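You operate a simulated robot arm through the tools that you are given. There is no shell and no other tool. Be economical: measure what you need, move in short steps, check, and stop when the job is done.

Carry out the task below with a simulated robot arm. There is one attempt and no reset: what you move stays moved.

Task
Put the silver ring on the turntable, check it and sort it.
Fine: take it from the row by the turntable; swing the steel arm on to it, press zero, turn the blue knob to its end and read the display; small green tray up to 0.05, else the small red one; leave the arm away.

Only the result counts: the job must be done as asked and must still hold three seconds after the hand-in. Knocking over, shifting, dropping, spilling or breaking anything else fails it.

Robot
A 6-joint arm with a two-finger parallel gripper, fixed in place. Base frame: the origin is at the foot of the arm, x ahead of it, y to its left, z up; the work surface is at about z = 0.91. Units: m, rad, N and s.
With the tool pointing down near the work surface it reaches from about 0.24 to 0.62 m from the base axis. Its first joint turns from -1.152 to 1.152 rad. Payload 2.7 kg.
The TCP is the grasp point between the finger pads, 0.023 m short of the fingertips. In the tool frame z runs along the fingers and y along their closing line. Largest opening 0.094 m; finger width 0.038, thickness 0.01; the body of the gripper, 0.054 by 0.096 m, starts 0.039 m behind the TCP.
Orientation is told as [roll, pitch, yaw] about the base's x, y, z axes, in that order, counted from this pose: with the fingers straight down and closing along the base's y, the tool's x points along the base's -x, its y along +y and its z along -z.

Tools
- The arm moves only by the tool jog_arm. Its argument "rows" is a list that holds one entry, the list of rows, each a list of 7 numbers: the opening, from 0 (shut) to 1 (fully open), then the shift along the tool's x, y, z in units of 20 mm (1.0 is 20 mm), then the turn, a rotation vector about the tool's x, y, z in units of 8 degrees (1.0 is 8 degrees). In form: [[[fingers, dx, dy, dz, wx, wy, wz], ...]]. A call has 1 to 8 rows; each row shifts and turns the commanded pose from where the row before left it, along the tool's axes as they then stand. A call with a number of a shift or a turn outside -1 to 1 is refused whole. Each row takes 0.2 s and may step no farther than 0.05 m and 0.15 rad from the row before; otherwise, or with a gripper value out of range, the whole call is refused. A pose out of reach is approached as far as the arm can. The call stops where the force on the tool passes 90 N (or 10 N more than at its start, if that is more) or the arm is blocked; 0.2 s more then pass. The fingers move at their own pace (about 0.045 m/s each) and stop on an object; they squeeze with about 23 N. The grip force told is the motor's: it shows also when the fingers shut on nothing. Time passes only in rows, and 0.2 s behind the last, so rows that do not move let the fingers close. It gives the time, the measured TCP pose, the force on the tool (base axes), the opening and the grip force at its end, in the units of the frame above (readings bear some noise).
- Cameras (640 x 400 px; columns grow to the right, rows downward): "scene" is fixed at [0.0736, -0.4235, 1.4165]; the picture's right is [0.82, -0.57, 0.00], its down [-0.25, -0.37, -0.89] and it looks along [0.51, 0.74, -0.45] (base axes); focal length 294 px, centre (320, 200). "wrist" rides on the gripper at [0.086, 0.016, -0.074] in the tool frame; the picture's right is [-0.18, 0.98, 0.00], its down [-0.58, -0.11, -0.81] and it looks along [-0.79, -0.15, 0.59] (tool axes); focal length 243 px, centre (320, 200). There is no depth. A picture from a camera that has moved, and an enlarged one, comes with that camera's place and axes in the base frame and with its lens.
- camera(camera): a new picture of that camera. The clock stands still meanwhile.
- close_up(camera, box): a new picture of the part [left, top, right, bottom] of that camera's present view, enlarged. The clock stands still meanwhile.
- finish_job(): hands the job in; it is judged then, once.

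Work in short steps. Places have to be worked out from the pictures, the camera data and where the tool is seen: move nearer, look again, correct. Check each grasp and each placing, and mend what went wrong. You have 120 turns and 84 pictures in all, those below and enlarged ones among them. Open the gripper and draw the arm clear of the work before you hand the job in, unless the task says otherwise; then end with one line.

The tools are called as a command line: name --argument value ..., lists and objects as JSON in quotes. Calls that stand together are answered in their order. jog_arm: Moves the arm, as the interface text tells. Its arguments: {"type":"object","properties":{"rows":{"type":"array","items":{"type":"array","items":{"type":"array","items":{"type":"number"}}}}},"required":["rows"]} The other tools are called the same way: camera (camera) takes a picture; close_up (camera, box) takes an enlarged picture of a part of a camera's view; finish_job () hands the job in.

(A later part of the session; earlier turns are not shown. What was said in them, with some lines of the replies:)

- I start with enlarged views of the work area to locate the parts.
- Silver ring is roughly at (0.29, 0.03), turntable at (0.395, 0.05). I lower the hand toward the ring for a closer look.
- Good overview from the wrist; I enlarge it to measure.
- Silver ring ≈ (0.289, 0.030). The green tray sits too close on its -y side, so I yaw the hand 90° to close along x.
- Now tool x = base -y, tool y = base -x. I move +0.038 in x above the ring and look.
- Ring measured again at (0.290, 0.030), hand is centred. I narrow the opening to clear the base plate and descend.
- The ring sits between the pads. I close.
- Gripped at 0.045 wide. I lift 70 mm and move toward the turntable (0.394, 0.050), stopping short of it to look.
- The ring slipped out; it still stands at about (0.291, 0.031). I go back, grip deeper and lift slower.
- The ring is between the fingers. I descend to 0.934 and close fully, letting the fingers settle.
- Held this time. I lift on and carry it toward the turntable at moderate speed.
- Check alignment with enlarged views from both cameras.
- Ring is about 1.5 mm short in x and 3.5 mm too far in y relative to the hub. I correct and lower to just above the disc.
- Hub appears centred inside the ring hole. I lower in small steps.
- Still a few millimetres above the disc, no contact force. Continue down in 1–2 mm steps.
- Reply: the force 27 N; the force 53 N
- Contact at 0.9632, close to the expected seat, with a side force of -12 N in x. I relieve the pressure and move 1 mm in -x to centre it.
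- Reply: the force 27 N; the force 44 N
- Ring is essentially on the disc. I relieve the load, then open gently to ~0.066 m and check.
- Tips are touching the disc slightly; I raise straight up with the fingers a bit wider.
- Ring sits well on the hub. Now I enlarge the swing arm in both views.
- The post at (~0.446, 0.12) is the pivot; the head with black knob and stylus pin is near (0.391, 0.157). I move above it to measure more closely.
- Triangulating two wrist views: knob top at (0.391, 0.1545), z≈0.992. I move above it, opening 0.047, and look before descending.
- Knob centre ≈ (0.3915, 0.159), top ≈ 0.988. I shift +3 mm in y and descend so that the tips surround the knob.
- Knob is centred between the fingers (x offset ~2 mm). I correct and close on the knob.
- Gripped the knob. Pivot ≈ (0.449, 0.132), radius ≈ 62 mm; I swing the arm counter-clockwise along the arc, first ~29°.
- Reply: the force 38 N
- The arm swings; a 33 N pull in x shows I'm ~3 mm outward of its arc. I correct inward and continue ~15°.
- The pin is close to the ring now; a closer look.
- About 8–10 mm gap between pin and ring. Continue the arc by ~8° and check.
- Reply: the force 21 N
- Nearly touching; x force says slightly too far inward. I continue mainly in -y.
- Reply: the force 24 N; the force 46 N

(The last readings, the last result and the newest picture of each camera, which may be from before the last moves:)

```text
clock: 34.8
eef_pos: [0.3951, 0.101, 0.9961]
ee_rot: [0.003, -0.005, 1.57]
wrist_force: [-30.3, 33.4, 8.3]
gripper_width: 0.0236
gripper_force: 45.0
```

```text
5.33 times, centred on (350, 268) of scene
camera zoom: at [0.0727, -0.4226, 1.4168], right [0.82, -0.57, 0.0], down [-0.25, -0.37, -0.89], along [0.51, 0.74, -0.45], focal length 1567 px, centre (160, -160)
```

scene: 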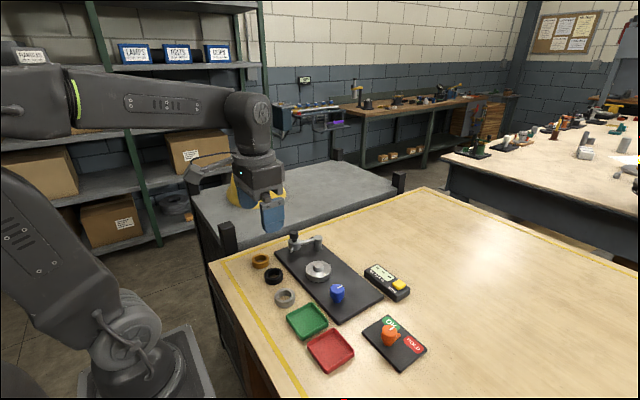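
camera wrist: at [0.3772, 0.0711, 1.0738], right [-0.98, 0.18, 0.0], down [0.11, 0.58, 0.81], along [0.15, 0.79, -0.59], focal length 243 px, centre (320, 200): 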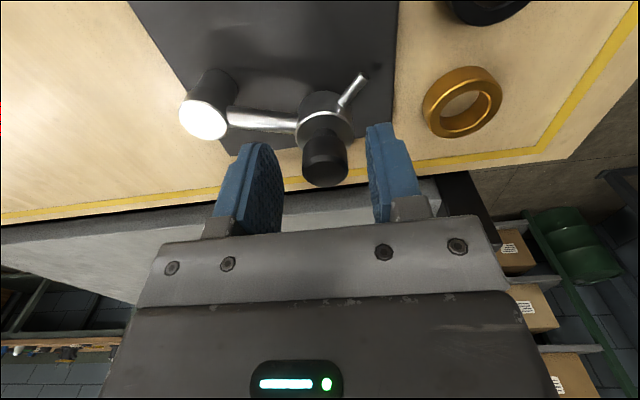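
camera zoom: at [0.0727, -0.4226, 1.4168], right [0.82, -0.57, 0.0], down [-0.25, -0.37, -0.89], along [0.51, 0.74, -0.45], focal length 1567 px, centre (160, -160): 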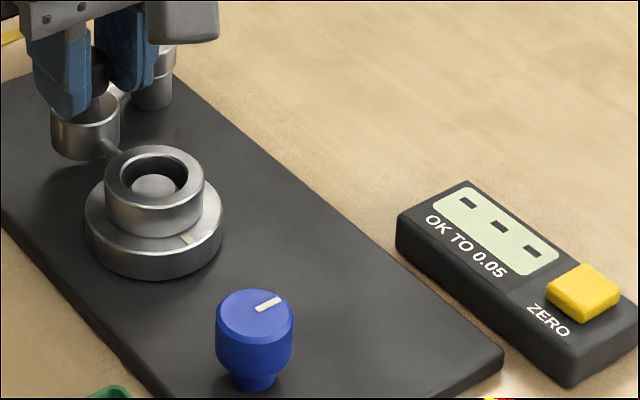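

The arm has reached its stop with the pin on the ring. I relieve the load, open and rise.

jog_arm --rows '[[[0, -0.08, 0.08, 0, 0, 0, 0], [0, -0.02, 0, 0, 0, 0, 0]]]'

jog_arm --rows '[[[0.35, 0, 0, 0, 0, 0, 0], [0.45, 0, 0, 0, 0, 0, 0], [0.45, 0, 0, 0, 0, 0, 0], [0.45, 0, 0, -0.5, 0, 0, 0], [0.45, 0, 0, -0.8, 0, 0, 0], [0.45, 0, 0, -0.8, 0, 0, 0], [0.45, 0, 0, -0.8, 0, 0, 0]]]'

close_up --camera "scene" --box '[280, 230, 410, 310]'

camera --camera "wrist"

```text
clock: 35.4
eef_pos: [0.3954, 0.1014, 0.9952]
ee_rot: [0.001, -0.004, 1.567]
wrist_force: [-19.9, 22.3, 7.7]
gripper_width: 0.0236
gripper_force: 44.3
```

```text
clock: 37.0
eef_pos: [0.3969, 0.1, 1.0536]
ee_rot: [0.001, 0.0, 1.571]
wrist_force: [-0.2, 0.0, 0.0]
gripper_width: 0.0422
gripper_force: 0.1
```

```text
4.92 times, centred on (345, 270) of scene
camera zoom: at [0.0736, -0.4236, 1.4165], right [0.82, -0.57, 0.0], down [-0.25, -0.37, -0.89], along [0.51, 0.74, -0.45], focal length 1446 px, centre (197, -145)
```

zoom: 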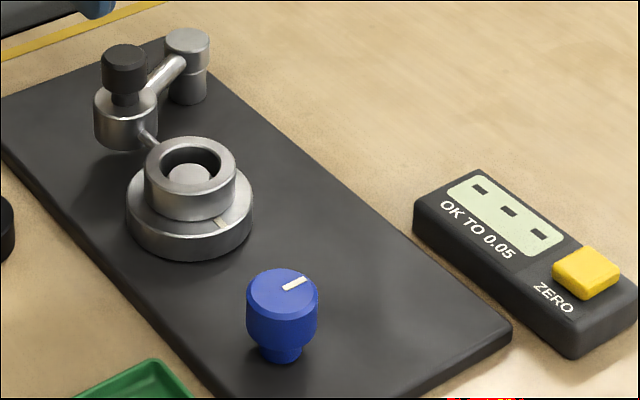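

```text
41 pictures are left
camera wrist: at [0.3803, 0.0137, 1.1298], right [-0.98, 0.18, 0.0], down [0.11, 0.58, 0.81], along [0.15, 0.79, -0.59], focal length 243 px, centre (320, 200)
```

wrist: 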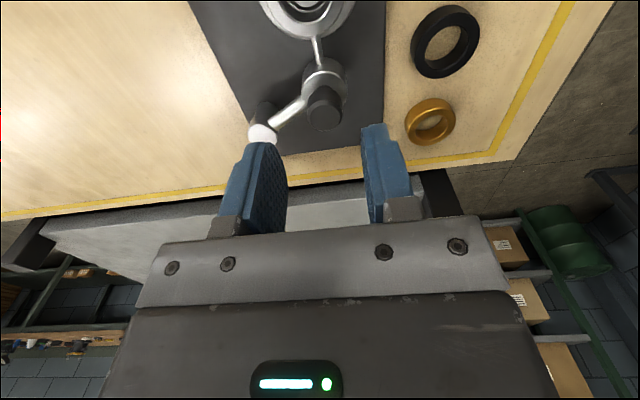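

The pin rests on the ring. Next the ZERO button at about (0.517, -0.101), top ≈ 0.94: travel there with the fingers shut.

jog_arm --rows '[[[0.2, 0.7, -0.4, 0, 0, 0, 0], [0, 1, -0.6, 0, 0, 0, 0], [0, 1, -0.6, 0, 0, 0, 0], [0, 1, -0.6, 0, 0, 0, 0], [0, 1, -0.6, 0, 0, 0, 0], [0, 1, -0.6, 0, 0, 0, 0], [0, 1, -0.6, 0, 0, 0, 0], [0, 1, -0.6, 0, 0, 0, 0]]]'

jog_arm --rows '[[[0, 0.8, -0.5, 0, 0, 0, 0], [0, 0.7, -0.5, 0, 0, 0, 0], [0, 0.85, -0.4, 0.3, 0, 0, 0], [0, 0, -0.2, 0.6, 0, 0, 0], [0, 0, 0, 0.6, 0, 0, 0], [0, 0, 0, 0, 0, 0, 0]]]'

camera --camera "wrist"

close_up --camera "scene" --box '[330, 220, 442, 290]'

```text
clock: 38.8
eef_pos: [0.4875, -0.0552, 1.0542]
ee_rot: [0.001, 0.0, 1.57]
wrist_force: [-0.5, 0.5, -0.3]
gripper_width: 0.0
gripper_force: 22.9
```

```text
clock: 40.2
eef_pos: [0.5185, -0.1026, 1.0227]
ee_rot: [-0.001, 0.0, 1.571]
wrist_force: [0.1, 0.2, -0.2]
gripper_width: 0.0002
gripper_force: 22.7
```

```text
40 pictures are left
camera wrist: at [0.5026, -0.1889, 1.0987], right [-0.98, 0.18, 0.0], down [0.11, 0.58, 0.81], along [0.15, 0.79, -0.59], focal length 243 px, centre (320, 200)
```

wrist: 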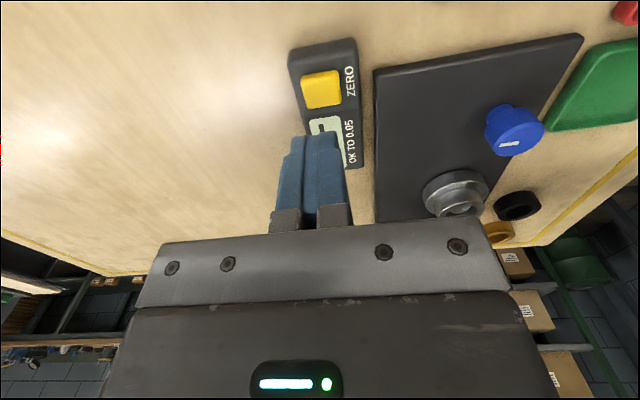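

```text
5.71 times, centred on (386, 255) of scene
camera zoom: at [0.0736, -0.4236, 1.4165], right [0.82, -0.57, 0.0], down [-0.25, -0.37, -0.89], along [0.51, 0.74, -0.45], focal length 1679 px, centre (-57, -114)
```

zoom: 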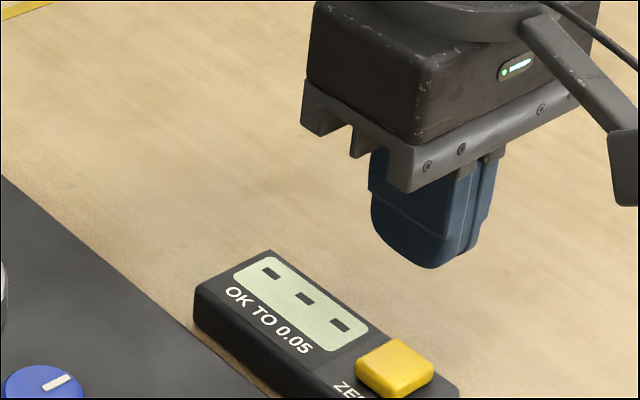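

Button confirmed at (0.5185, -0.099). I shift 3 mm in y, descend to just above, then approach gently.

jog_arm --rows '[[[0, -0.15, 0, 0.6, 0, 0, 0], [0, 0, 0, 0.7, 0, 0, 0], [0, 0, 0, 0.7, 0, 0, 0], [0, 0, 0, 0.5, 0, 0, 0], [0, 0, 0, 0, 0, 0, 0]]]'

close_up --camera "scene" --box '[350, 250, 430, 300]'

```text
clock: 41.4
eef_pos: [0.5207, -0.0986, 0.9737]
ee_rot: [0.0, -0.003, 1.57]
wrist_force: [-1.0, 0.3, -0.6]
gripper_width: 0.0003
gripper_force: 23.3
```

```text
8.00 times, centred on (390, 275) of scene
camera zoom: at [0.0736, -0.4235, 1.4165], right [0.82, -0.57, 0.0], down [-0.25, -0.37, -0.89], along [0.51, 0.74, -0.45], focal length 2350 px, centre (-240, -400)
```

zoom: 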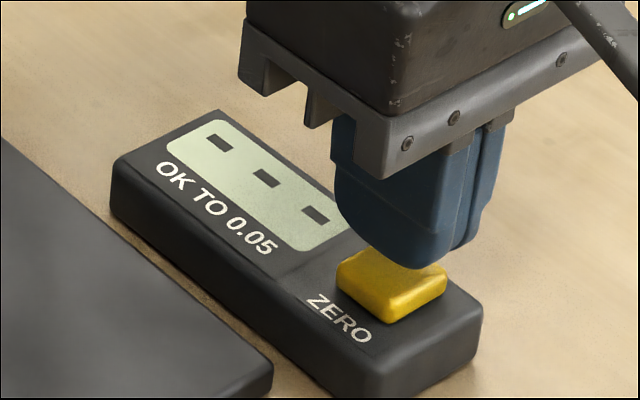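

Tips are ~10 mm above the button. I nudge 2 mm back and step down.

jog_arm --rows '[[[0, 0.1, 0.1, 0.3, 0, 0, 0], [0, 0, 0, 0.15, 0, 0, 0], [0, 0, 0, 0, 0, 0, 0]]]'

jog_arm --rows '[[[0, 0, 0, 0.1, 0, 0, 0], [0, 0, 0, 0, 0, 0, 0]]]'

close_up --camera "scene" --box '[350, 250, 430, 300]'

```text
clock: 42.2
eef_pos: [0.5184, -0.1015, 0.9651]
ee_rot: [0.0, 0.0, 1.571]
wrist_force: [-0.4, 0.0, 0.2]
gripper_width: 0.0
gripper_force: 22.9
```

```text
clock: 42.8
eef_pos: [0.5179, -0.1011, 0.9629]
ee_rot: [0.001, 0.0, 1.572]
wrist_force: [0.5, -0.3, 1.3]
gripper_width: 0.0
gripper_force: 23.4
```

```text
8.00 times, centred on (390, 275) of scene
camera zoom: at [0.0736, -0.4236, 1.4165], right [0.82, -0.57, 0.0], down [-0.25, -0.37, -0.89], along [0.51, 0.74, -0.45], focal length 2350 px, centre (-240, -400)
```

zoom: 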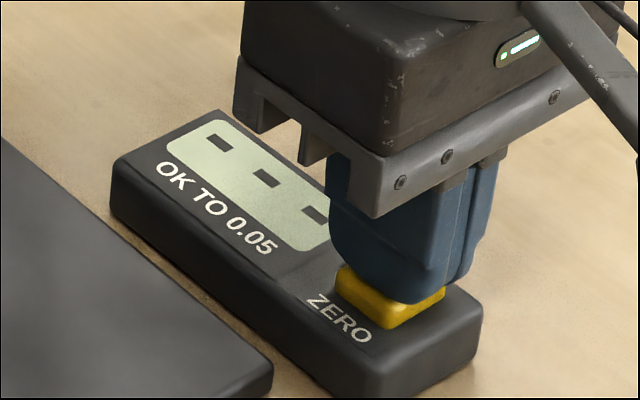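

Right at the button surface; I press 2 mm steps until force or the display reacts.

jog_arm --rows '[[[0, 0, 0, 0.1, 0, 0, 0], [0, 0, 0, 0, 0, 0, 0]]]'

jog_arm --rows '[[[0, 0, 0, 0.1, 0, 0, 0], [0, 0, 0, 0, 0, 0, 0]]]'

close_up --camera "scene" --box '[350, 250, 430, 300]'

```text
clock: 43.4
eef_pos: [0.5175, -0.1018, 0.9612]
ee_rot: [-0.004, 0.0, 1.57]
wrist_force: [1.5, 0.3, 3.1]
gripper_width: 0.0
gripper_force: 22.6
```

```text
clock: 44.0
eef_pos: [0.5166, -0.1012, 0.9592]
ee_rot: [-0.003, 0.001, 1.571]
wrist_force: [-1.1, 2.0, 5.9]
gripper_width: 0.0
gripper_force: 23.2
```

```text
8.00 times, centred on (390, 275) of scene
camera zoom: at [0.0734, -0.4235, 1.4165], right [0.82, -0.57, 0.0], down [-0.25, -0.37, -0.89], along [0.51, 0.74, -0.45], focal length 2350 px, centre (-240, -400)
```

zoom: 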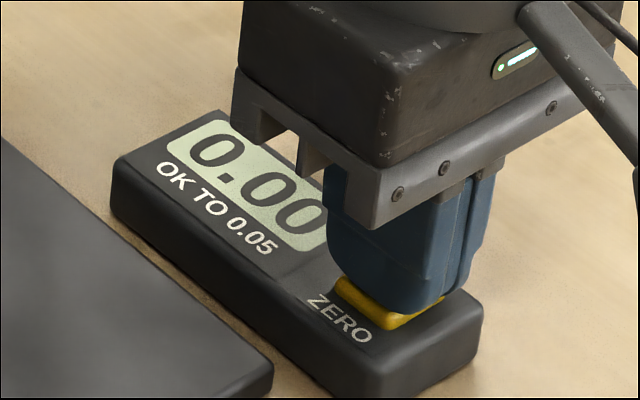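

Display shows 0.00. I rise and go to the blue knob at ≈ (0.381, -0.046), top ≈ 0.957.

jog_arm --rows '[[[0, 0, 0, -0.6, 0, 0, 0], [0, 0, 0, -1, 0, 0, 0], [0, 0, 0, -1, 0, 0, 0], [0.55, -0.4, 1, 0, 0, 0, 0], [0.55, -0.5, 1, 0, 0, 0, 0], [0.55, -0.5, 1, 0, 0, 0, 0], [0.55, -0.4, 1, 0, 0, 0, 0], [0.55, -0.4, 1, 0, 0, 0, 0]]]'

jog_arm --rows '[[[0.55, -0.3, 1, 0, 0, 0, 0], [0.55, -0.26, 0.78, 0, 0, 0, 0], [0.55, 0, 0, 0, 0, 0, 0]]]'

camera --camera "wrist"

close_up --camera "scene" --box '[280, 220, 408, 300]'

```text
clock: 45.8
eef_pos: [0.418, -0.0559, 1.0097]
ee_rot: [-0.001, -0.001, 1.571]
wrist_force: [-0.2, -0.5, -0.7]
gripper_width: 0.0517
gripper_force: 0.0
```

```text
clock: 46.6
eef_pos: [0.3799, -0.0451, 1.0109]
ee_rot: [-0.001, 0.001, 1.571]
wrist_force: [-0.5, 0.6, 0.0]
gripper_width: 0.0518
gripper_force: 0.0
```

```text
35 pictures are left
camera wrist: at [0.3638, -0.1318, 1.0864], right [-0.98, 0.18, 0.0], down [0.11, 0.58, 0.81], along [0.15, 0.79, -0.59], focal length 243 px, centre (320, 200)
```

wrist: 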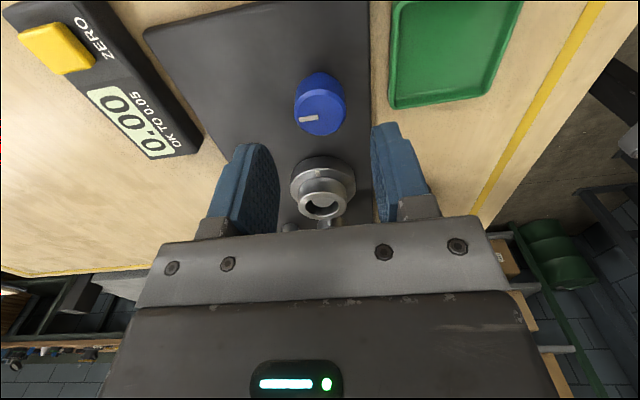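

```text
5.00 times, centred on (344, 260) of scene
camera zoom: at [0.0736, -0.4235, 1.4165], right [0.82, -0.57, 0.0], down [-0.25, -0.37, -0.89], along [0.51, 0.74, -0.45], focal length 1469 px, centre (200, -100)
```

zoom: 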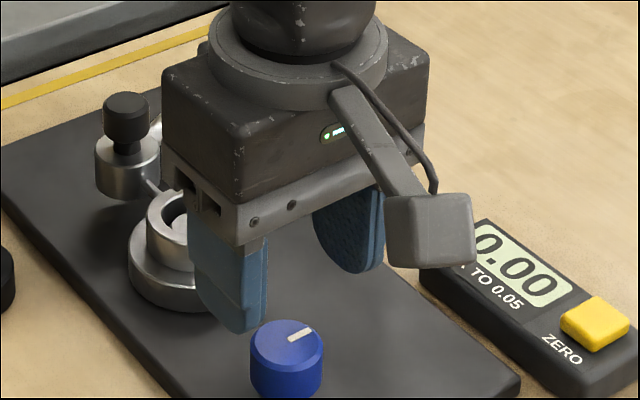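

Knob centre ≈ (0.380, -0.047). I descend with tips around it.

jog_arm --rows '[[[0.55, 0.08, 0, 0.6, 0, 0, 0], [0.55, 0, 0, 0.7, 0, 0, 0], [0.55, 0, 0, 0.6, 0, 0, 0], [0.55, 0, 0, 0.4, 0, 0, 0], [0.55, 0, 0, 0, 0, 0, 0]]]'

close_up --camera "wrist" --box '[160, 40, 480, 240]'

close_up --camera "scene" --box '[290, 240, 418, 320]'

```text
clock: 47.8
eef_pos: [0.3798, -0.0475, 0.9644]
ee_rot: [0.0, 0.001, 1.572]
wrist_force: [-0.1, 1.1, -0.4]
gripper_width: 0.0516
gripper_force: 0.1
```

```text
2.00 times, centred on (320, 140) of wrist
camera zoom: at [0.3644, -0.1338, 1.0402], right [-0.98, 0.18, 0.0], down [0.11, 0.58, 0.81], along [0.15, 0.79, -0.59], focal length 485 px, centre (320, 320)
```

zoom: 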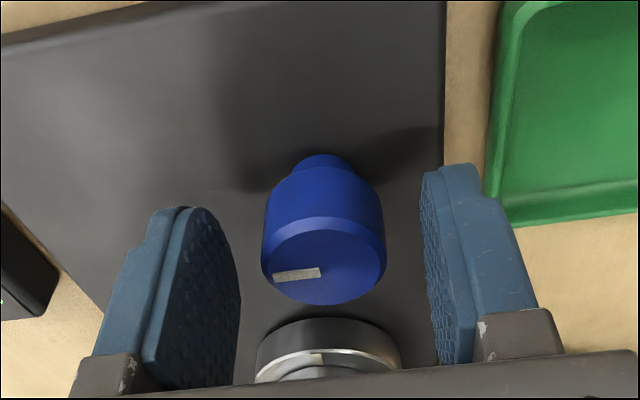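

```text
5.00 times, centred on (354, 280) of scene
camera zoom: at [0.0736, -0.4235, 1.4165], right [0.82, -0.57, 0.0], down [-0.25, -0.37, -0.89], along [0.51, 0.74, -0.45], focal length 1469 px, centre (150, -200)
```

zoom: 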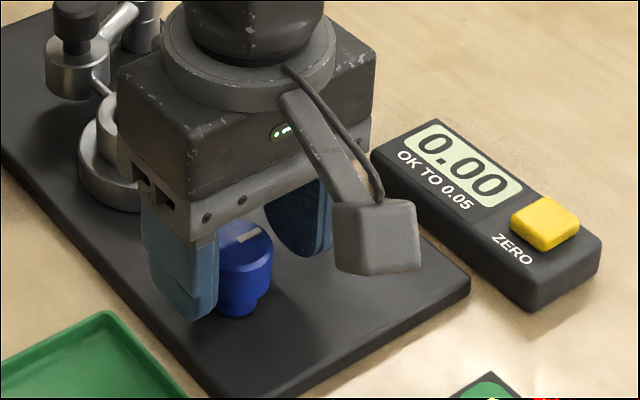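

Well centred. I close on the knob and try a first 16° clockwise turn (from above).

jog_arm --rows '[[[0.2, 0, 0, 0, 0, 0, 0], [0, 0, 0, 0, 0, 0, 0], [0, 0, 0, 0, 0, 0, 0]]]'

jog_arm --rows '[[[0, 0, 0, 0, 0, 0, 0.8], [0, 0, 0, 0, 0, 0, 0.8], [0, 0, 0, 0, 0, 0, 0]]]'

close_up --camera "wrist" --box '[160, 40, 480, 240]'

close_up --camera "scene" --box '[290, 230, 418, 310]'

```text
clock: 48.6
eef_pos: [0.3812, -0.0469, 0.9643]
ee_rot: [0.002, 0.0, 1.57]
wrist_force: [-6.0, 1.3, 0.5]
gripper_width: 0.0314
gripper_force: 45.4
```

```text
clock: 49.4
eef_pos: [0.3796, -0.0485, 0.9642]
ee_rot: [0.004, 0.0, 1.344]
wrist_force: [-17.8, -1.8, 4.5]
gripper_width: 0.0319
gripper_force: 44.8
```

```text
2.00 times, centred on (320, 140) of wrist
camera zoom: at [0.3447, -0.128, 1.0403], right [-0.92, 0.4, 0.0], down [0.24, 0.54, 0.81], along [0.32, 0.74, -0.59], focal length 485 px, centre (320, 320)
```

zoom: 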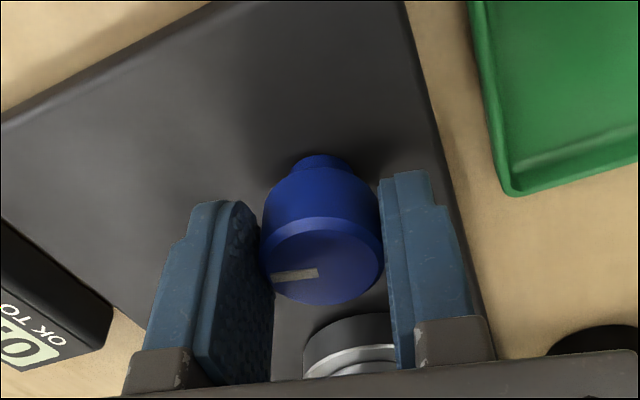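

```text
5.00 times, centred on (354, 270) of scene
camera zoom: at [0.073, -0.4236, 1.4165], right [0.82, -0.57, 0.0], down [-0.25, -0.37, -0.89], along [0.51, 0.74, -0.45], focal length 1469 px, centre (150, -150)
```

zoom: 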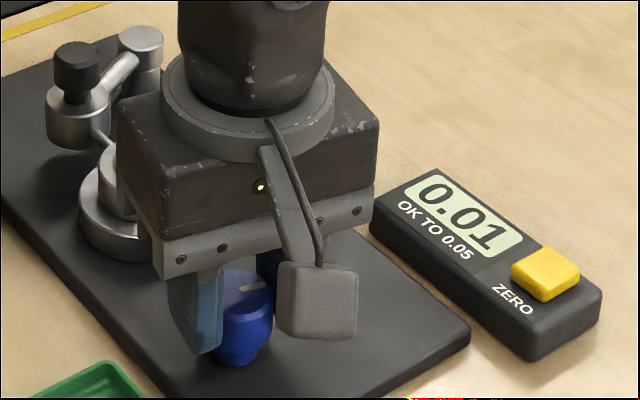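

Clockwise works: the mark follows and the display shows 0.01. I continue, relieving the side force slightly.

jog_arm --rows '[[[0, 0, 0.05, 0, 0, 0, 0.9], [0, 0, 0, 0, 0, 0, 0.9], [0, 0, 0, 0, 0, 0, 0.9], [0, 0, 0, 0, 0, 0, 0.9], [0, 0, 0, 0, 0, 0, 0.9], [0, 0, 0, 0, 0, 0, 0.9], [0, 0, 0, 0, 0, 0, 0]]]'

jog_arm --rows '[[[0, 0, 0, 0, 0, 0, 0.9], [0, 0, 0, 0, 0, 0, 0.9], [0, 0, 0, 0, 0, 0, 0.9], [0, 0, 0, 0, 0, 0, 0.9], [0, 0, 0, 0, 0, 0, 0.9], [0, 0, 0, 0, 0, 0, 0.9], [0, 0, 0, 0, 0, 0, 0]]]'

close_up --camera "wrist" --box '[160, 40, 480, 240]'

close_up --camera "scene" --box '[290, 230, 418, 310]'

```text
clock: 51.0
eef_pos: [0.3787, -0.0466, 0.9646]
ee_rot: [0.005, 0.006, 0.592]
wrist_force: [-29.2, 3.3, 15.0]
gripper_width: 0.0316
gripper_force: 45.1
```

```text
clock: 52.6
eef_pos: [0.38, -0.0454, 0.9637]
ee_rot: [0.002, 0.004, -0.164]
wrist_force: [-14.8, 31.4, 15.6]
gripper_width: 0.0317
gripper_force: 44.7
```

```text
2.00 times, centred on (320, 140) of wrist
camera zoom: at [0.2978, -0.0151, 1.0401], right [0.34, 0.94, 0.0], down [0.56, -0.2, 0.8], along [0.76, -0.27, -0.59], focal length 485 px, centre (320, 320)
```

zoom: 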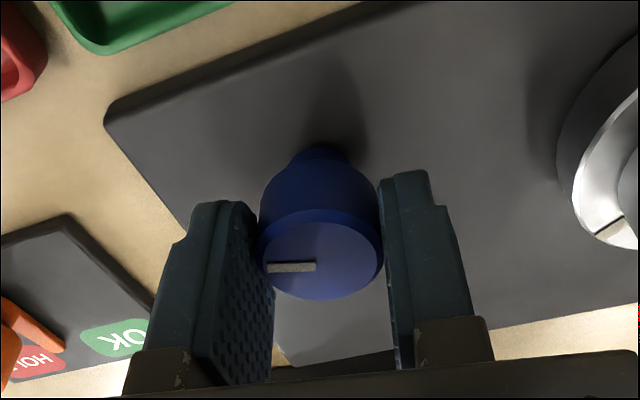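

```text
5.00 times, centred on (354, 270) of scene
camera zoom: at [0.073, -0.4227, 1.4168], right [0.82, -0.57, 0.0], down [-0.25, -0.37, -0.89], along [0.51, 0.74, -0.45], focal length 1469 px, centre (150, -150)
```

zoom: 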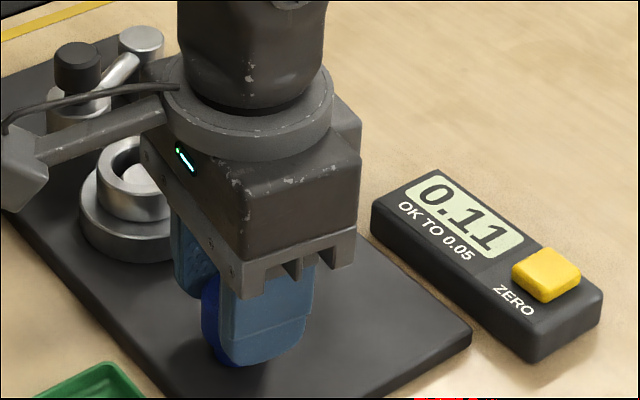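

0.11 after ~100°. I must go on to the end; continue with a small relief in y.

jog_arm --rows '[[[0, 0.03, 0.05, 0, 0, 0, 0.9], [0, 0, 0, 0, 0, 0, 0.9], [0, 0, 0, 0, 0, 0, 0.9], [0, 0, 0, 0, 0, 0, 0.9], [0, 0, 0, 0, 0, 0, 0.9], [0, 0, 0, 0, 0, 0, 0.9], [0, 0, 0, 0, 0, 0, 0]]]'

jog_arm --rows '[[[0, 0, 0, 0, 0, 0, 0.9], [0, 0, 0, 0, 0, 0, 0.9], [0, 0, 0, 0, 0, 0, 0.9], [0, 0, 0, 0, 0, 0, 0.9], [0, 0, 0, 0, 0, 0, 0.9], [0, 0, 0, 0, 0, 0, 0.9], [0, 0, 0, 0, 0, 0, 0]]]'

close_up --camera "wrist" --box '[160, 40, 480, 240]'

close_up --camera "scene" --box '[290, 230, 418, 310]'

```text
clock: 54.2
eef_pos: [0.3806, -0.0475, 0.9645]
ee_rot: [0.0, 0.0, -0.916]
wrist_force: [2.7, -3.2, -4.3]
gripper_width: 0.0318
gripper_force: 44.8
```

```text
clock: 55.8
eef_pos: [0.3792, -0.045, 0.9649]
ee_rot: [0.0, 0.0, -1.67]
wrist_force: [-1.2, 0.7, -5.4]
gripper_width: 0.0314
gripper_force: 44.7
```

```text
2.00 times, centred on (320, 140) of wrist
camera zoom: at [0.4048, 0.0392, 1.0403], right [0.96, -0.28, 0.0], down [-0.17, -0.57, 0.81], along [-0.23, -0.77, -0.59], focal length 485 px, centre (320, 320)
```

zoom: 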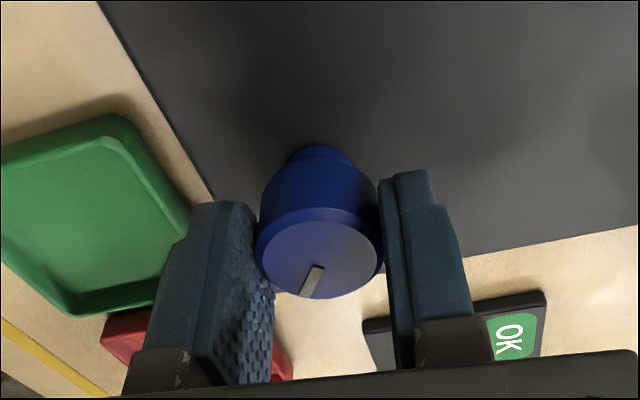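

```text
5.00 times, centred on (354, 270) of scene
camera zoom: at [0.0736, -0.4235, 1.4165], right [0.82, -0.57, 0.0], down [-0.25, -0.37, -0.89], along [0.51, 0.74, -0.45], focal length 1469 px, centre (150, -150)
```

zoom: 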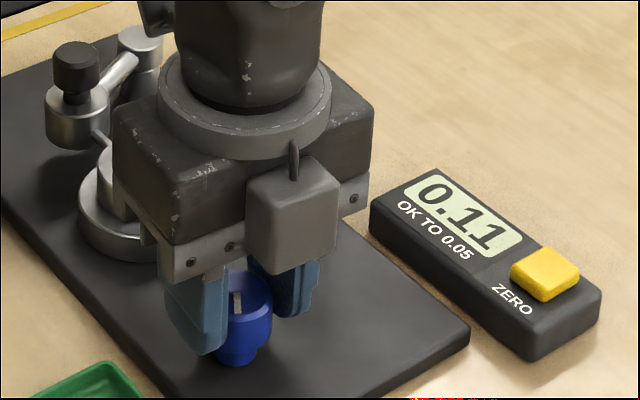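

The display still reads 0.11, and the mark has slipped relative to the fingers: an end stop seems reached at ~140°. I release, turn back 60°, regrip and try again to verify.

jog_arm --rows '[[[0.5, 0, 0, 0, 0, 0, 0], [0.5, 0, 0, 0, 0, 0, -0.9], [0.5, 0, 0, 0, 0, 0, -0.9], [0.5, 0, 0, 0, 0, 0, -0.9], [0.5, 0, 0, 0, 0, 0, -0.9], [0.5, 0, 0, 0, 0, 0, -0.9], [0.5, 0, 0, 0, 0, 0, -0.9], [0.5, 0, 0, 0, 0, 0, -0.9]]]'

jog_arm --rows '[[[0.1, 0, 0, 0, 0, 0, 0], [0, 0, 0, 0, 0, 0, 0], [0, 0, 0, 0, 0, 0, 0]]]'

close_up --camera "wrist" --box '[160, 40, 480, 240]'

jog_arm --rows '[[[0, 0, 0, 0, 0, 0, 0.8], [0, 0, 0, 0, 0, 0, 0.8], [0, 0, 0, 0, 0, 0, 0.8], [0, 0, 0, 0, 0, 0, 0]]]'

close_up --camera "wrist" --box '[160, 40, 480, 240]'

close_up --camera "scene" --box '[290, 230, 418, 310]'

```text
clock: 57.6
eef_pos: [0.3802, -0.0459, 0.9641]
ee_rot: [0.002, 0.001, -0.788]
wrist_force: [0.6, -0.3, 0.1]
gripper_width: 0.0468
gripper_force: 0.0
```

```text
clock: 58.4
eef_pos: [0.3811, -0.0456, 0.9647]
ee_rot: [-0.001, -0.001, -0.787]
wrist_force: [1.7, 2.6, -1.2]
gripper_width: 0.0315
gripper_force: 45.2
```

```text
2.00 times, centred on (320, 140) of wrist
camera zoom: at [0.3313, 0.027, 1.0403], right [0.83, 0.56, 0.0], down [0.33, -0.49, 0.81], along [0.45, -0.67, -0.59], focal length 485 px, centre (320, 320)
```

zoom: 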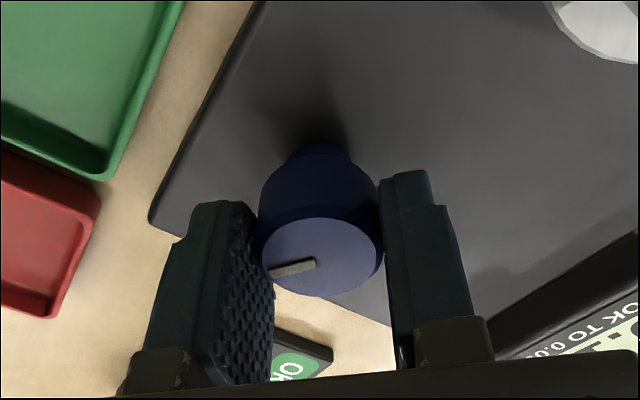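

```text
clock: 59.4
eef_pos: [0.3805, -0.045, 0.9652]
ee_rot: [-0.002, -0.001, -1.126]
wrist_force: [-3.1, -1.4, -3.1]
gripper_width: 0.0315
gripper_force: 44.6
```

```text
2.00 times, centred on (320, 140) of wrist
camera zoom: at [0.3578, 0.0398, 1.0402], right [0.97, 0.26, 0.0], down [0.15, -0.57, 0.81], along [0.21, -0.78, -0.59], focal length 485 px, centre (320, 320)
```

zoom: 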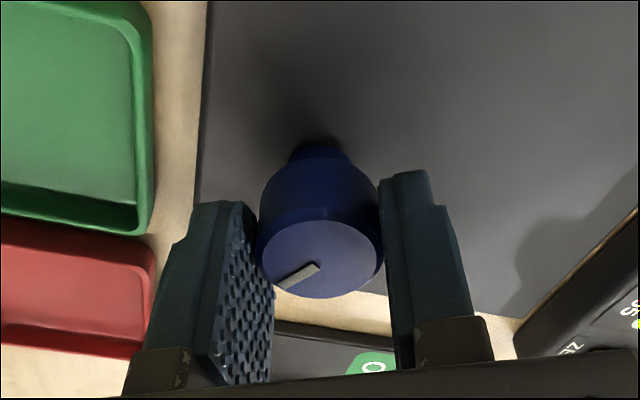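

```text
5.00 times, centred on (354, 270) of scene
camera zoom: at [0.0735, -0.4236, 1.4165], right [0.82, -0.57, 0.0], down [-0.25, -0.37, -0.89], along [0.51, 0.74, -0.45], focal length 1469 px, centre (150, -150)
```

zoom: 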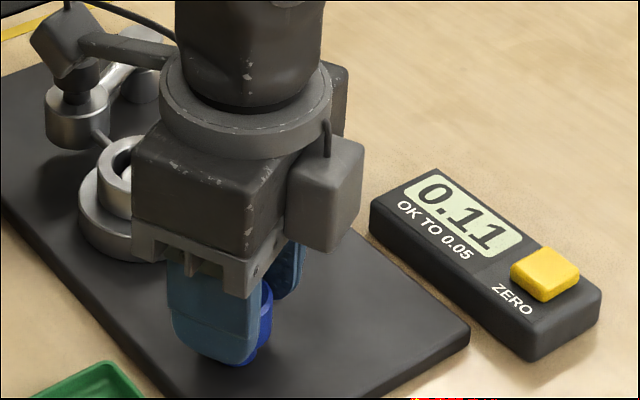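

The knob slips again without moving: it is at its end, and the reading is 0.11, so the ring goes to the red tray. I release, rise and turn the hand to yaw -90°.

jog_arm --rows '[[[0.5, 0, 0, 0, 0, 0, 0], [0.5, 0, 0, 0, 0, 0, 0], [0.5, 0, 0, -0.6, 0, 0, 0], [0.5, 0, 0, -0.9, 0, 0, 0.8], [0.5, 0, 0, -0.9, 0, 0, 0.8], [0.5, 0, 0, -0.9, 0, 0, 0.8], [0.5, 0, 0, -0.9, 0, 0, 0.79], [0.5, 0, 0, 0, 0, 0, 0]]]'

jog_arm --rows '[[[0.5, 0.9, 0.1, 0, 0, 0, 0], [0.5, 0.9, 0.1, 0, 0, 0, 0], [0.5, 0.9, 0.1, 0, 0, 0, 0], [0.5, 0.9, 0.1, 0, 0, 0, 0], [0.5, 0.9, 0.1, 0, 0, 0, 0], [0.5, 0.9, 0.1, 0, 0, 0, 0], [0.5, 0.9, 0.1, 0, 0, 0, 0], [0.5, 0.9, 0.1, 0, 0, 0, 0]]]'

```text
clock: 61.2
eef_pos: [0.3796, -0.0436, 1.048]
ee_rot: [0.0, 0.0, -1.569]
wrist_force: [-0.5, 0.3, 0.1]
gripper_width: 0.0469
gripper_force: 0.1
```

```text
clock: 63.0
eef_pos: [0.3961, 0.0973, 1.0489]
ee_rot: [0.0, 0.0, -1.569]
wrist_force: [0.2, -0.6, -0.2]
gripper_width: 0.0468
gripper_force: 0.0
```

Now at the knob's place; I shift to (0.3955, 0.1015), lower partly and look.

jog_arm --rows '[[[0.5, 0.2, 0, 0.5, 0, 0, 0], [0.5, 0, 0, 0.5, 0, 0, 0], [0.5, 0, 0, 0, 0, 0, 0]]]'

close_up --camera "wrist" --box '[160, 0, 480, 240]'

```text
clock: 63.8
eef_pos: [0.395, 0.1014, 1.0282]
ee_rot: [0.0, 0.0, -1.568]
wrist_force: [1.5, 0.4, -1.2]
gripper_width: 0.0471
gripper_force: 0.0
```

```text
1.67 times, centred on (320, 120) of wrist
camera zoom: at [0.4121, 0.1875, 1.1035], right [0.98, -0.18, 0.0], down [-0.11, -0.58, 0.81], along [-0.15, -0.79, -0.59], focal length 404 px, centre (320, 333)
```

zoom: 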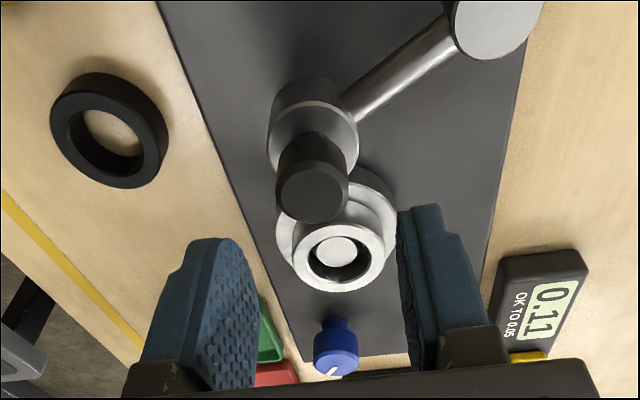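

Knob is at x≈0.395, y≈0.106. I shift 4 mm in y, descend and grip.

jog_arm --rows '[[[0.5, 0.2, 0, 0.4, 0, 0, 0], [0.5, 0, 0, 0.5, 0, 0, 0], [0.5, 0, 0, 0.4, 0, 0, 0], [0.5, 0, 0, 0.35, 0, 0, 0], [0.5, 0, 0, 0, 0, 0, 0], [0.2, 0, 0, 0, 0, 0, 0], [0, 0, 0, 0, 0, 0, 0], [0, 0, 0, 0, 0, 0, 0]]]'

close_up --camera "wrist" --box '[160, 0, 480, 240]'

```text
clock: 65.6
eef_pos: [0.3953, 0.1047, 0.9945]
ee_rot: [0.0, 0.0, -1.57]
wrist_force: [-4.0, -0.4, -0.3]
gripper_width: 0.0237
gripper_force: 45.0
```

```text
1.67 times, centred on (320, 120) of wrist
camera zoom: at [0.4113, 0.1919, 1.07], right [0.98, -0.18, 0.0], down [-0.11, -0.58, 0.81], along [-0.15, -0.79, -0.59], focal length 404 px, centre (320, 333)
```

zoom: 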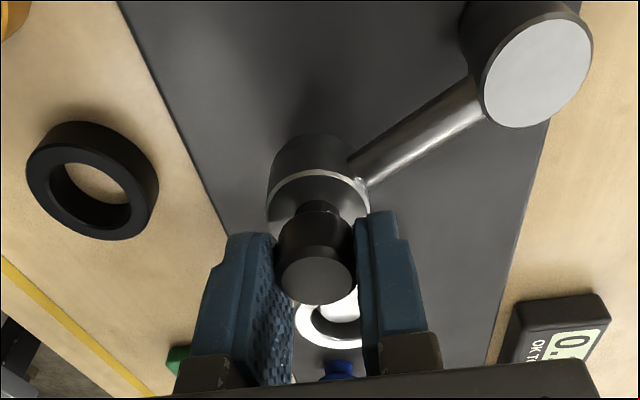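

Gripped. I swing the arm back clockwise along the reverse arc.

jog_arm --rows '[[[0, 0.31, -0.13, 0, 0, 0, 0], [0, 0.31, -0.1, 0, 0, 0, 0], [0, 0.32, -0.08, 0, 0, 0, 0], [0, 0.32, -0.05, 0, 0, 0, 0]]]'

jog_arm --rows '[[[0, 0.32, 0, 0, 0, 0, 0], [0, 0.32, 0, 0, 0, 0, 0], [0, 0.32, 0.05, 0, 0, 0, 0], [0, 0.32, 0.07, 0, 0, 0, 0], [0, 0, 0, 0, 0, 0, 0]]]'

close_up --camera "scene" --box '[260, 210, 388, 290]'

```text
clock: 66.6
eef_pos: [0.3869, 0.1314, 0.9937]
ee_rot: [-0.003, -0.001, -1.569]
wrist_force: [-4.6, -5.6, -7.1]
gripper_width: 0.0233
gripper_force: 45.5
```

```text
clock: 67.8
eef_pos: [0.3895, 0.1575, 0.9949]
ee_rot: [-0.005, 0.0, -1.568]
wrist_force: [-27.8, 4.0, -1.5]
gripper_width: 0.0232
gripper_force: 44.3
```

```text
5.00 times, centred on (324, 250) of scene
camera zoom: at [0.0728, -0.4234, 1.4166], right [0.82, -0.57, 0.0], down [-0.25, -0.37, -0.89], along [0.51, 0.74, -0.45], focal length 1469 px, centre (300, -50)
```

zoom: 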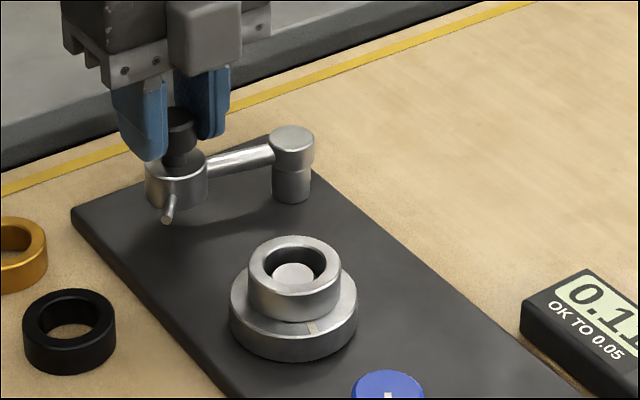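

Nearly back at the original angle; a few more millimetres, then release and rise.

jog_arm --rows '[[[0, 0.2, 0, 0, 0, 0, 0], [0, 0.15, 0, 0, 0, 0, 0], [0, 0, 0, 0, 0, 0, 0]]]'

jog_arm --rows '[[[0.35, 0, 0, 0, 0, 0, 0], [0.5, 0, 0, 0, 0, 0, 0], [0.5, 0, 0, 0, 0, 0, 0], [0.5, 0, 0, -0.5, 0, 0, 0], [0.5, 0, 0, -0.8, 0, 0, 0], [0.5, 0, 0, -0.8, 0, 0, 0], [0.7, 0, 0, -0.5, 0, 0, 0]]]'

close_up --camera "scene" --box '[260, 210, 388, 290]'

```text
clock: 68.6
eef_pos: [0.3922, 0.1653, 0.9939]
ee_rot: [-0.002, 0.001, -1.571]
wrist_force: [-19.4, 1.3, -6.6]
gripper_width: 0.0234
gripper_force: 44.1
```

```text
clock: 70.2
eef_pos: [0.3925, 0.1646, 1.0482]
ee_rot: [0.0, -0.001, -1.571]
wrist_force: [-0.2, 0.6, 0.3]
gripper_width: 0.0659
gripper_force: 0.0
```

```text
5.00 times, centred on (324, 250) of scene
camera zoom: at [0.0736, -0.4235, 1.4165], right [0.82, -0.57, 0.0], down [-0.25, -0.37, -0.89], along [0.51, 0.74, -0.45], focal length 1469 px, centre (300, -50)
```

zoom: 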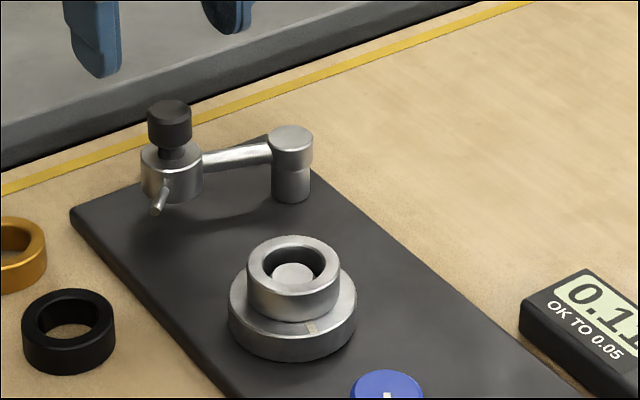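

The arm is away as at the start. Now above the ring on the turntable and partly down.

jog_arm --rows '[[[0.7, -0.9, 0.02, 0, 0, 0, 0], [0.7, -0.9, 0.02, 0, 0, 0, 0], [0.7, -0.9, 0.02, 0, 0, 0, 0], [0.7, -0.9, 0, 0, 0, 0, 0], [0.7, -0.9, 0, 0, 0, 0, 0], [0.7, -0.9, 0, 0, 0, 0, 0], [0.7, -0.38, 0, 0.5, 0, 0, 0], [0.7, 0, 0, 0.5, 0, 0, 0]]]'

jog_arm --rows '[[[0.7, 0, 0, 0.6, 0, 0, 0], [0.7, 0, 0, 0.6, 0, 0, 0], [0.7, 0, 0, 0, 0, 0, 0]]]'

close_up --camera "wrist" --box '[160, 0, 480, 240]'

```text
clock: 72.0
eef_pos: [0.3921, 0.0494, 1.028]
ee_rot: [0.0, 0.0, -1.569]
wrist_force: [0.5, -0.8, 0.6]
gripper_width: 0.0657
gripper_force: 0.1
```

```text
clock: 72.8
eef_pos: [0.3925, 0.0499, 1.0044]
ee_rot: [-0.001, 0.001, -1.568]
wrist_force: [0.1, 0.5, 0.6]
gripper_width: 0.0657
gripper_force: 0.1
```

```text
1.67 times, centred on (320, 120) of wrist
camera zoom: at [0.4092, 0.1357, 1.0791], right [0.98, -0.18, 0.0], down [-0.11, -0.58, 0.81], along [-0.15, -0.79, -0.59], focal length 404 px, centre (320, 333)
```

zoom: 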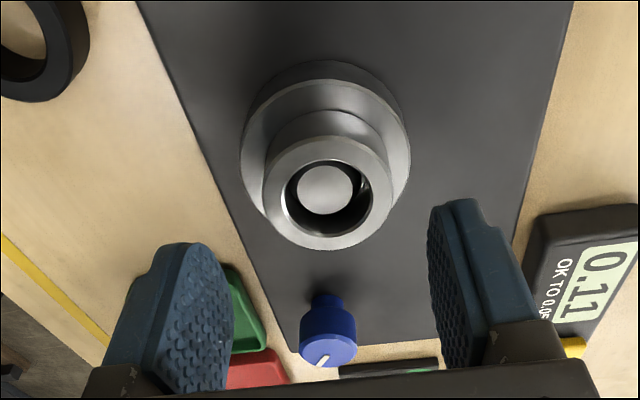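

Ring centre ≈ (0.3955, 0.051). I correct 3 mm in x, descend to 0.965 and close.

jog_arm --rows '[[[0.7, 0.03, 0.13, 0.4, 0, 0, 0], [0.7, 0, 0, 0.6, 0, 0, 0], [0.7, 0, 0, 0.5, 0, 0, 0], [0.7, 0, 0, 0.45, 0, 0, 0], [0.7, 0, 0, 0, 0, 0, 0]]]'

jog_arm --rows '[[[0, 0, 0, 0, 0, 0, 0], [0, 0, 0, 0, 0, 0, 0], [0, 0, 0, 0, 0, 0, 0], [0, 0, 0, 0, 0, 0, 0], [0, 0, 0, 0, 0, 0, 0]]]'

jog_arm --rows '[[[0, 0, 0, -0.2, 0, 0, 0], [0, 0, 0, -0.2, 0, 0, 0], [0, 0, 0, -0.3, 0, 0, 0], [0, 0, 0, -0.3, 0, 0, 0], [0, 0, 0, -0.4, 0, 0, 0], [0, 0, 0, -0.5, 0, 0, 0], [0, 0, 0, 0, 0, 0, 0]]]'

close_up --camera "scene" --box '[270, 220, 398, 380]'

```text
clock: 74.0
eef_pos: [0.3974, 0.049, 0.9647]
ee_rot: [-0.001, 0.0, -1.569]
wrist_force: [0.6, 0.0, -0.3]
gripper_width: 0.0657
gripper_force: 0.1
```

```text
clock: 75.2
eef_pos: [0.3952, 0.0494, 0.9653]
ee_rot: [0.0, -0.002, -1.571]
wrist_force: [0.2, 0.9, -0.3]
gripper_width: 0.0446
gripper_force: 23.3
```

```text
clock: 76.8
eef_pos: [0.3978, 0.0487, 1.003]
ee_rot: [0.0, 0.0, -1.57]
wrist_force: [0.0, 0.3, -0.9]
gripper_width: 0.0449
gripper_force: 23.2
```

```text
2.50 times, centred on (334, 300) of scene
camera zoom: at [0.0736, -0.4235, 1.4165], right [0.82, -0.57, 0.0], down [-0.25, -0.37, -0.89], along [0.51, 0.74, -0.45], focal length 734 px, centre (285, -50)
```

zoom: 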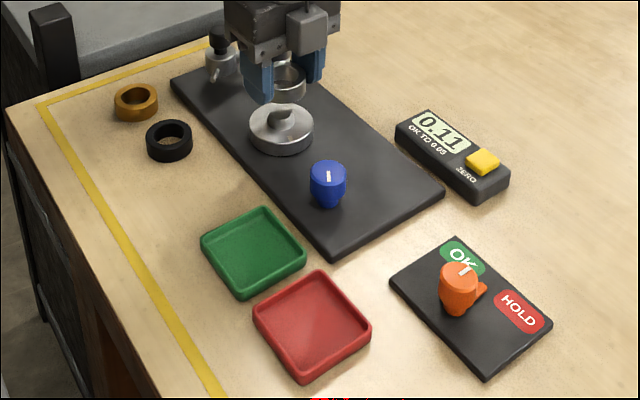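

Ring held. Red tray spans about x 0.268–0.333, y -0.163–-0.098, so its centre ≈ (0.301, -0.131). I carry the ring there.

jog_arm --rows '[[[0, -0.4, -0.2, 0, 0, 0, 0], [0, -0.7, -0.4, 0, 0, 0, 0], [0, -0.8, -0.42, 0, 0, 0, 0], [0, -0.8, -0.42, 0, 0, 0, 0], [0, -0.8, -0.42, 0, 0, 0, 0], [0, -0.8, -0.42, 0, 0, 0, 0], [0, -0.8, -0.42, 0, 0, 0, 0], [0, -0.8, -0.42, 0, 0, 0, 0]]]'

jog_arm --rows '[[[0, -0.8, -0.42, 0, 0, 0, 0], [0, -0.8, -0.42, 0, 0, 0, 0], [0, -0.8, -0.42, 0, 0, 0, 0], [0, -0.68, -0.44, 0, 0, 0, 0], [0, 0, 0, 0, 0, 0, 0]]]'

camera --camera "wrist"

close_up --camera "scene" --box '[270, 280, 398, 380]'

```text
clock: 78.6
eef_pos: [0.3319, -0.069, 1.0048]
ee_rot: [0.0, 0.001, -1.569]
wrist_force: [-0.6, 0.1, -0.7]
gripper_width: 0.0447
gripper_force: 23.3
```

```text
clock: 79.8
eef_pos: [0.2994, -0.1315, 1.0041]
ee_rot: [0.002, 0.0, -1.569]
wrist_force: [0.0, -0.6, 0.2]
gripper_width: 0.0449
gripper_force: 23.3
```

```text
16 pictures are left
camera wrist: at [0.3154, -0.0448, 1.0793], right [0.98, -0.18, 0.0], down [-0.11, -0.58, 0.81], along [-0.15, -0.79, -0.59], focal length 243 px, centre (320, 200)
```

wrist: 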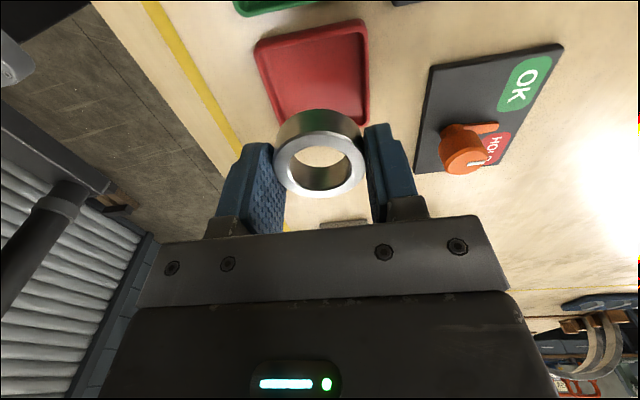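

```text
4.00 times, centred on (334, 330) of scene
camera zoom: at [0.0736, -0.4236, 1.4165], right [0.82, -0.57, 0.0], down [-0.25, -0.37, -0.89], along [0.51, 0.74, -0.45], focal length 1175 px, centre (264, -320)
```

zoom: 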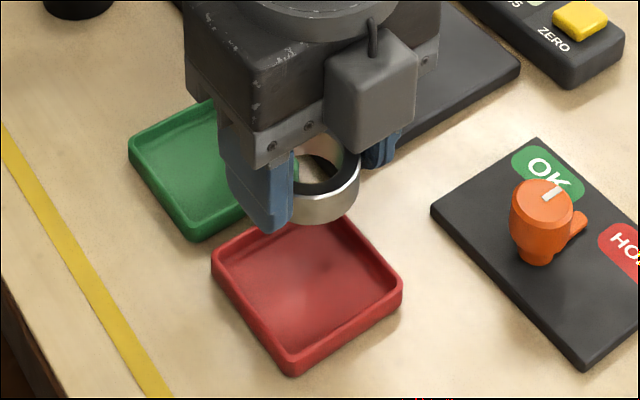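

Tray centre from this view ≈ (0.2985, -0.130): the hand is right above. I lower until the fingertips are just above the rim.

jog_arm --rows '[[[0, 0, 0, 0.5, 0, 0, 0], [0, 0, 0, 0.6, 0, 0, 0], [0, 0, 0, 0.6, 0, 0, 0], [0, 0, 0, 0.5, 0, 0, 0], [0, 0, 0, 0.3, 0, 0, 0], [0, 0, 0, 0.15, 0, 0, 0], [0, 0, 0, 0, 0, 0, 0]]]'

close_up --camera "scene" --box '[290, 300, 370, 380]'

close_up --camera "wrist" --box '[200, 40, 440, 240]'

```text
clock: 81.4
eef_pos: [0.2985, -0.1317, 0.949]
ee_rot: [0.0, -0.002, -1.57]
wrist_force: [-0.3, -0.9, -0.9]
gripper_width: 0.0446
gripper_force: 22.6
```

```text
5.00 times, centred on (330, 340) of scene
camera zoom: at [0.0736, -0.4236, 1.4165], right [0.82, -0.57, 0.0], down [-0.25, -0.37, -0.89], along [0.51, 0.74, -0.45], focal length 1469 px, centre (270, -500)
```

zoom: 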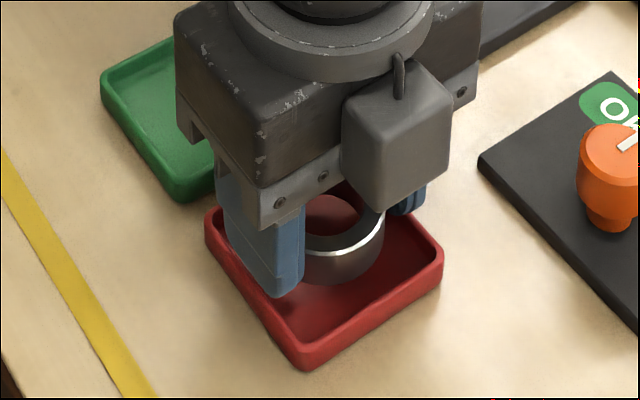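

```text
2.00 times, centred on (320, 140) of wrist
camera zoom: at [0.3153, -0.0451, 1.0249], right [0.98, -0.18, 0.0], down [-0.11, -0.58, 0.81], along [-0.15, -0.79, -0.59], focal length 485 px, centre (320, 320)
```

zoom: 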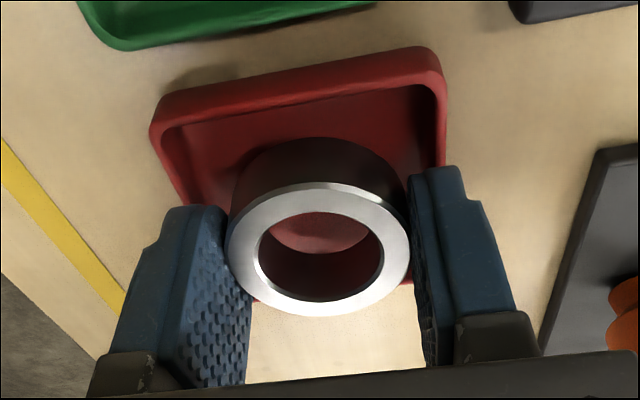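

The ring is centred over the tray, tips at rim height. I open.

jog_arm --rows '[[[0.55, 0, 0, 0, 0, 0, 0], [0.7, 0, 0, 0, 0, 0, 0], [0.7, 0, 0, 0, 0, 0, 0]]]'

jog_arm --rows '[[[0.7, 0, 0, -0.6, 0, 0, 0], [0.7, 0, 0, -1, 0, 0, 0], [0.7, 0, 0, -1, 0, 0, 0], [0.7, 0, 0, -1, 0, 0, 0], [0.7, 0, 0, -1, 0, 0, 0], [0.7, 0, 0, -1, 0, 0, 0], [0.7, 0, 0, -1, 0, 0, 0]]]'

camera --camera "scene"

close_up --camera "scene" --box '[250, 220, 410, 380]'

```text
clock: 82.2
eef_pos: [0.2999, -0.1325, 0.9496]
ee_rot: [-0.001, -0.001, -1.568]
wrist_force: [-0.1, -0.8, 0.0]
gripper_width: 0.0659
gripper_force: 0.1
```

```text
clock: 83.8
eef_pos: [0.2983, -0.13, 1.0834]
ee_rot: [0.0, 0.0, -1.569]
wrist_force: [0.7, 0.4, 0.1]
gripper_width: 0.0658
gripper_force: 0.0
```

```text
12 pictures are left
```

scene: 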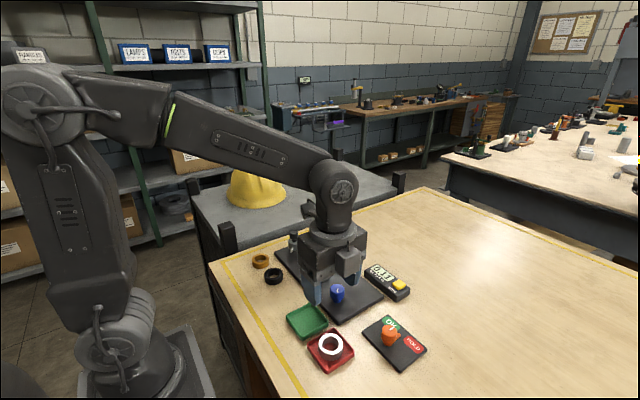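

```text
2.50 times, centred on (330, 300) of scene
camera zoom: at [0.0736, -0.4235, 1.4165], right [0.82, -0.57, 0.0], down [-0.25, -0.37, -0.89], along [0.51, 0.74, -0.45], focal length 734 px, centre (295, -50)
```

zoom: 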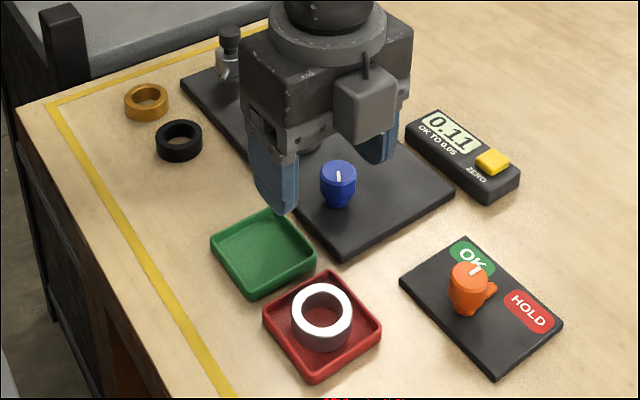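

The ring lies flat in the red tray, the other parts are unmoved. I draw the arm further up and clear, then hand in.

jog_arm --rows '[[[1, 0, 0, -1, 0, 0, 0], [1, 0, 0, -1, 0, 0, 0], [1, 0, 0, -1, 0, 0, 0], [1, 0, 0, -1, 0, 0, 0], [1, 0, 0, -1, 0, 0, 0], [1, 0, 0, 0, 0, 0, 0]]]'

close_up --camera "scene" --box '[250, 220, 410, 380]'

```text
clock: 85.2
eef_pos: [0.3004, -0.1312, 1.1828]
ee_rot: [0.002, 0.0, -1.57]
wrist_force: [-0.4, 0.1, 0.7]
gripper_width: 0.0942
gripper_force: 0.0
```

```text
2.50 times, centred on (330, 300) of scene
camera zoom: at [0.0736, -0.4235, 1.4165], right [0.82, -0.57, 0.0], down [-0.25, -0.37, -0.89], along [0.51, 0.74, -0.45], focal length 734 px, centre (295, -50)
```

zoom: 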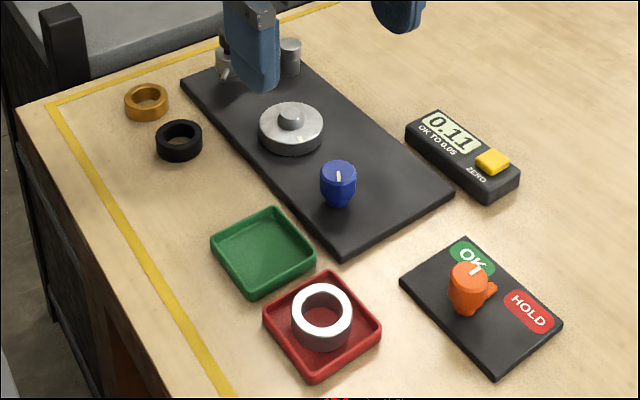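

Everything is in place: ring in the red tray, steel arm away, hand clear. I hand in.

finish_job

```text
The job is handed in.
```

I checked the silver ring on the turntable: the display read 0.11, over the 0.05 limit, so I put it in the small red tray, swung the steel arm back away and handed the job in.
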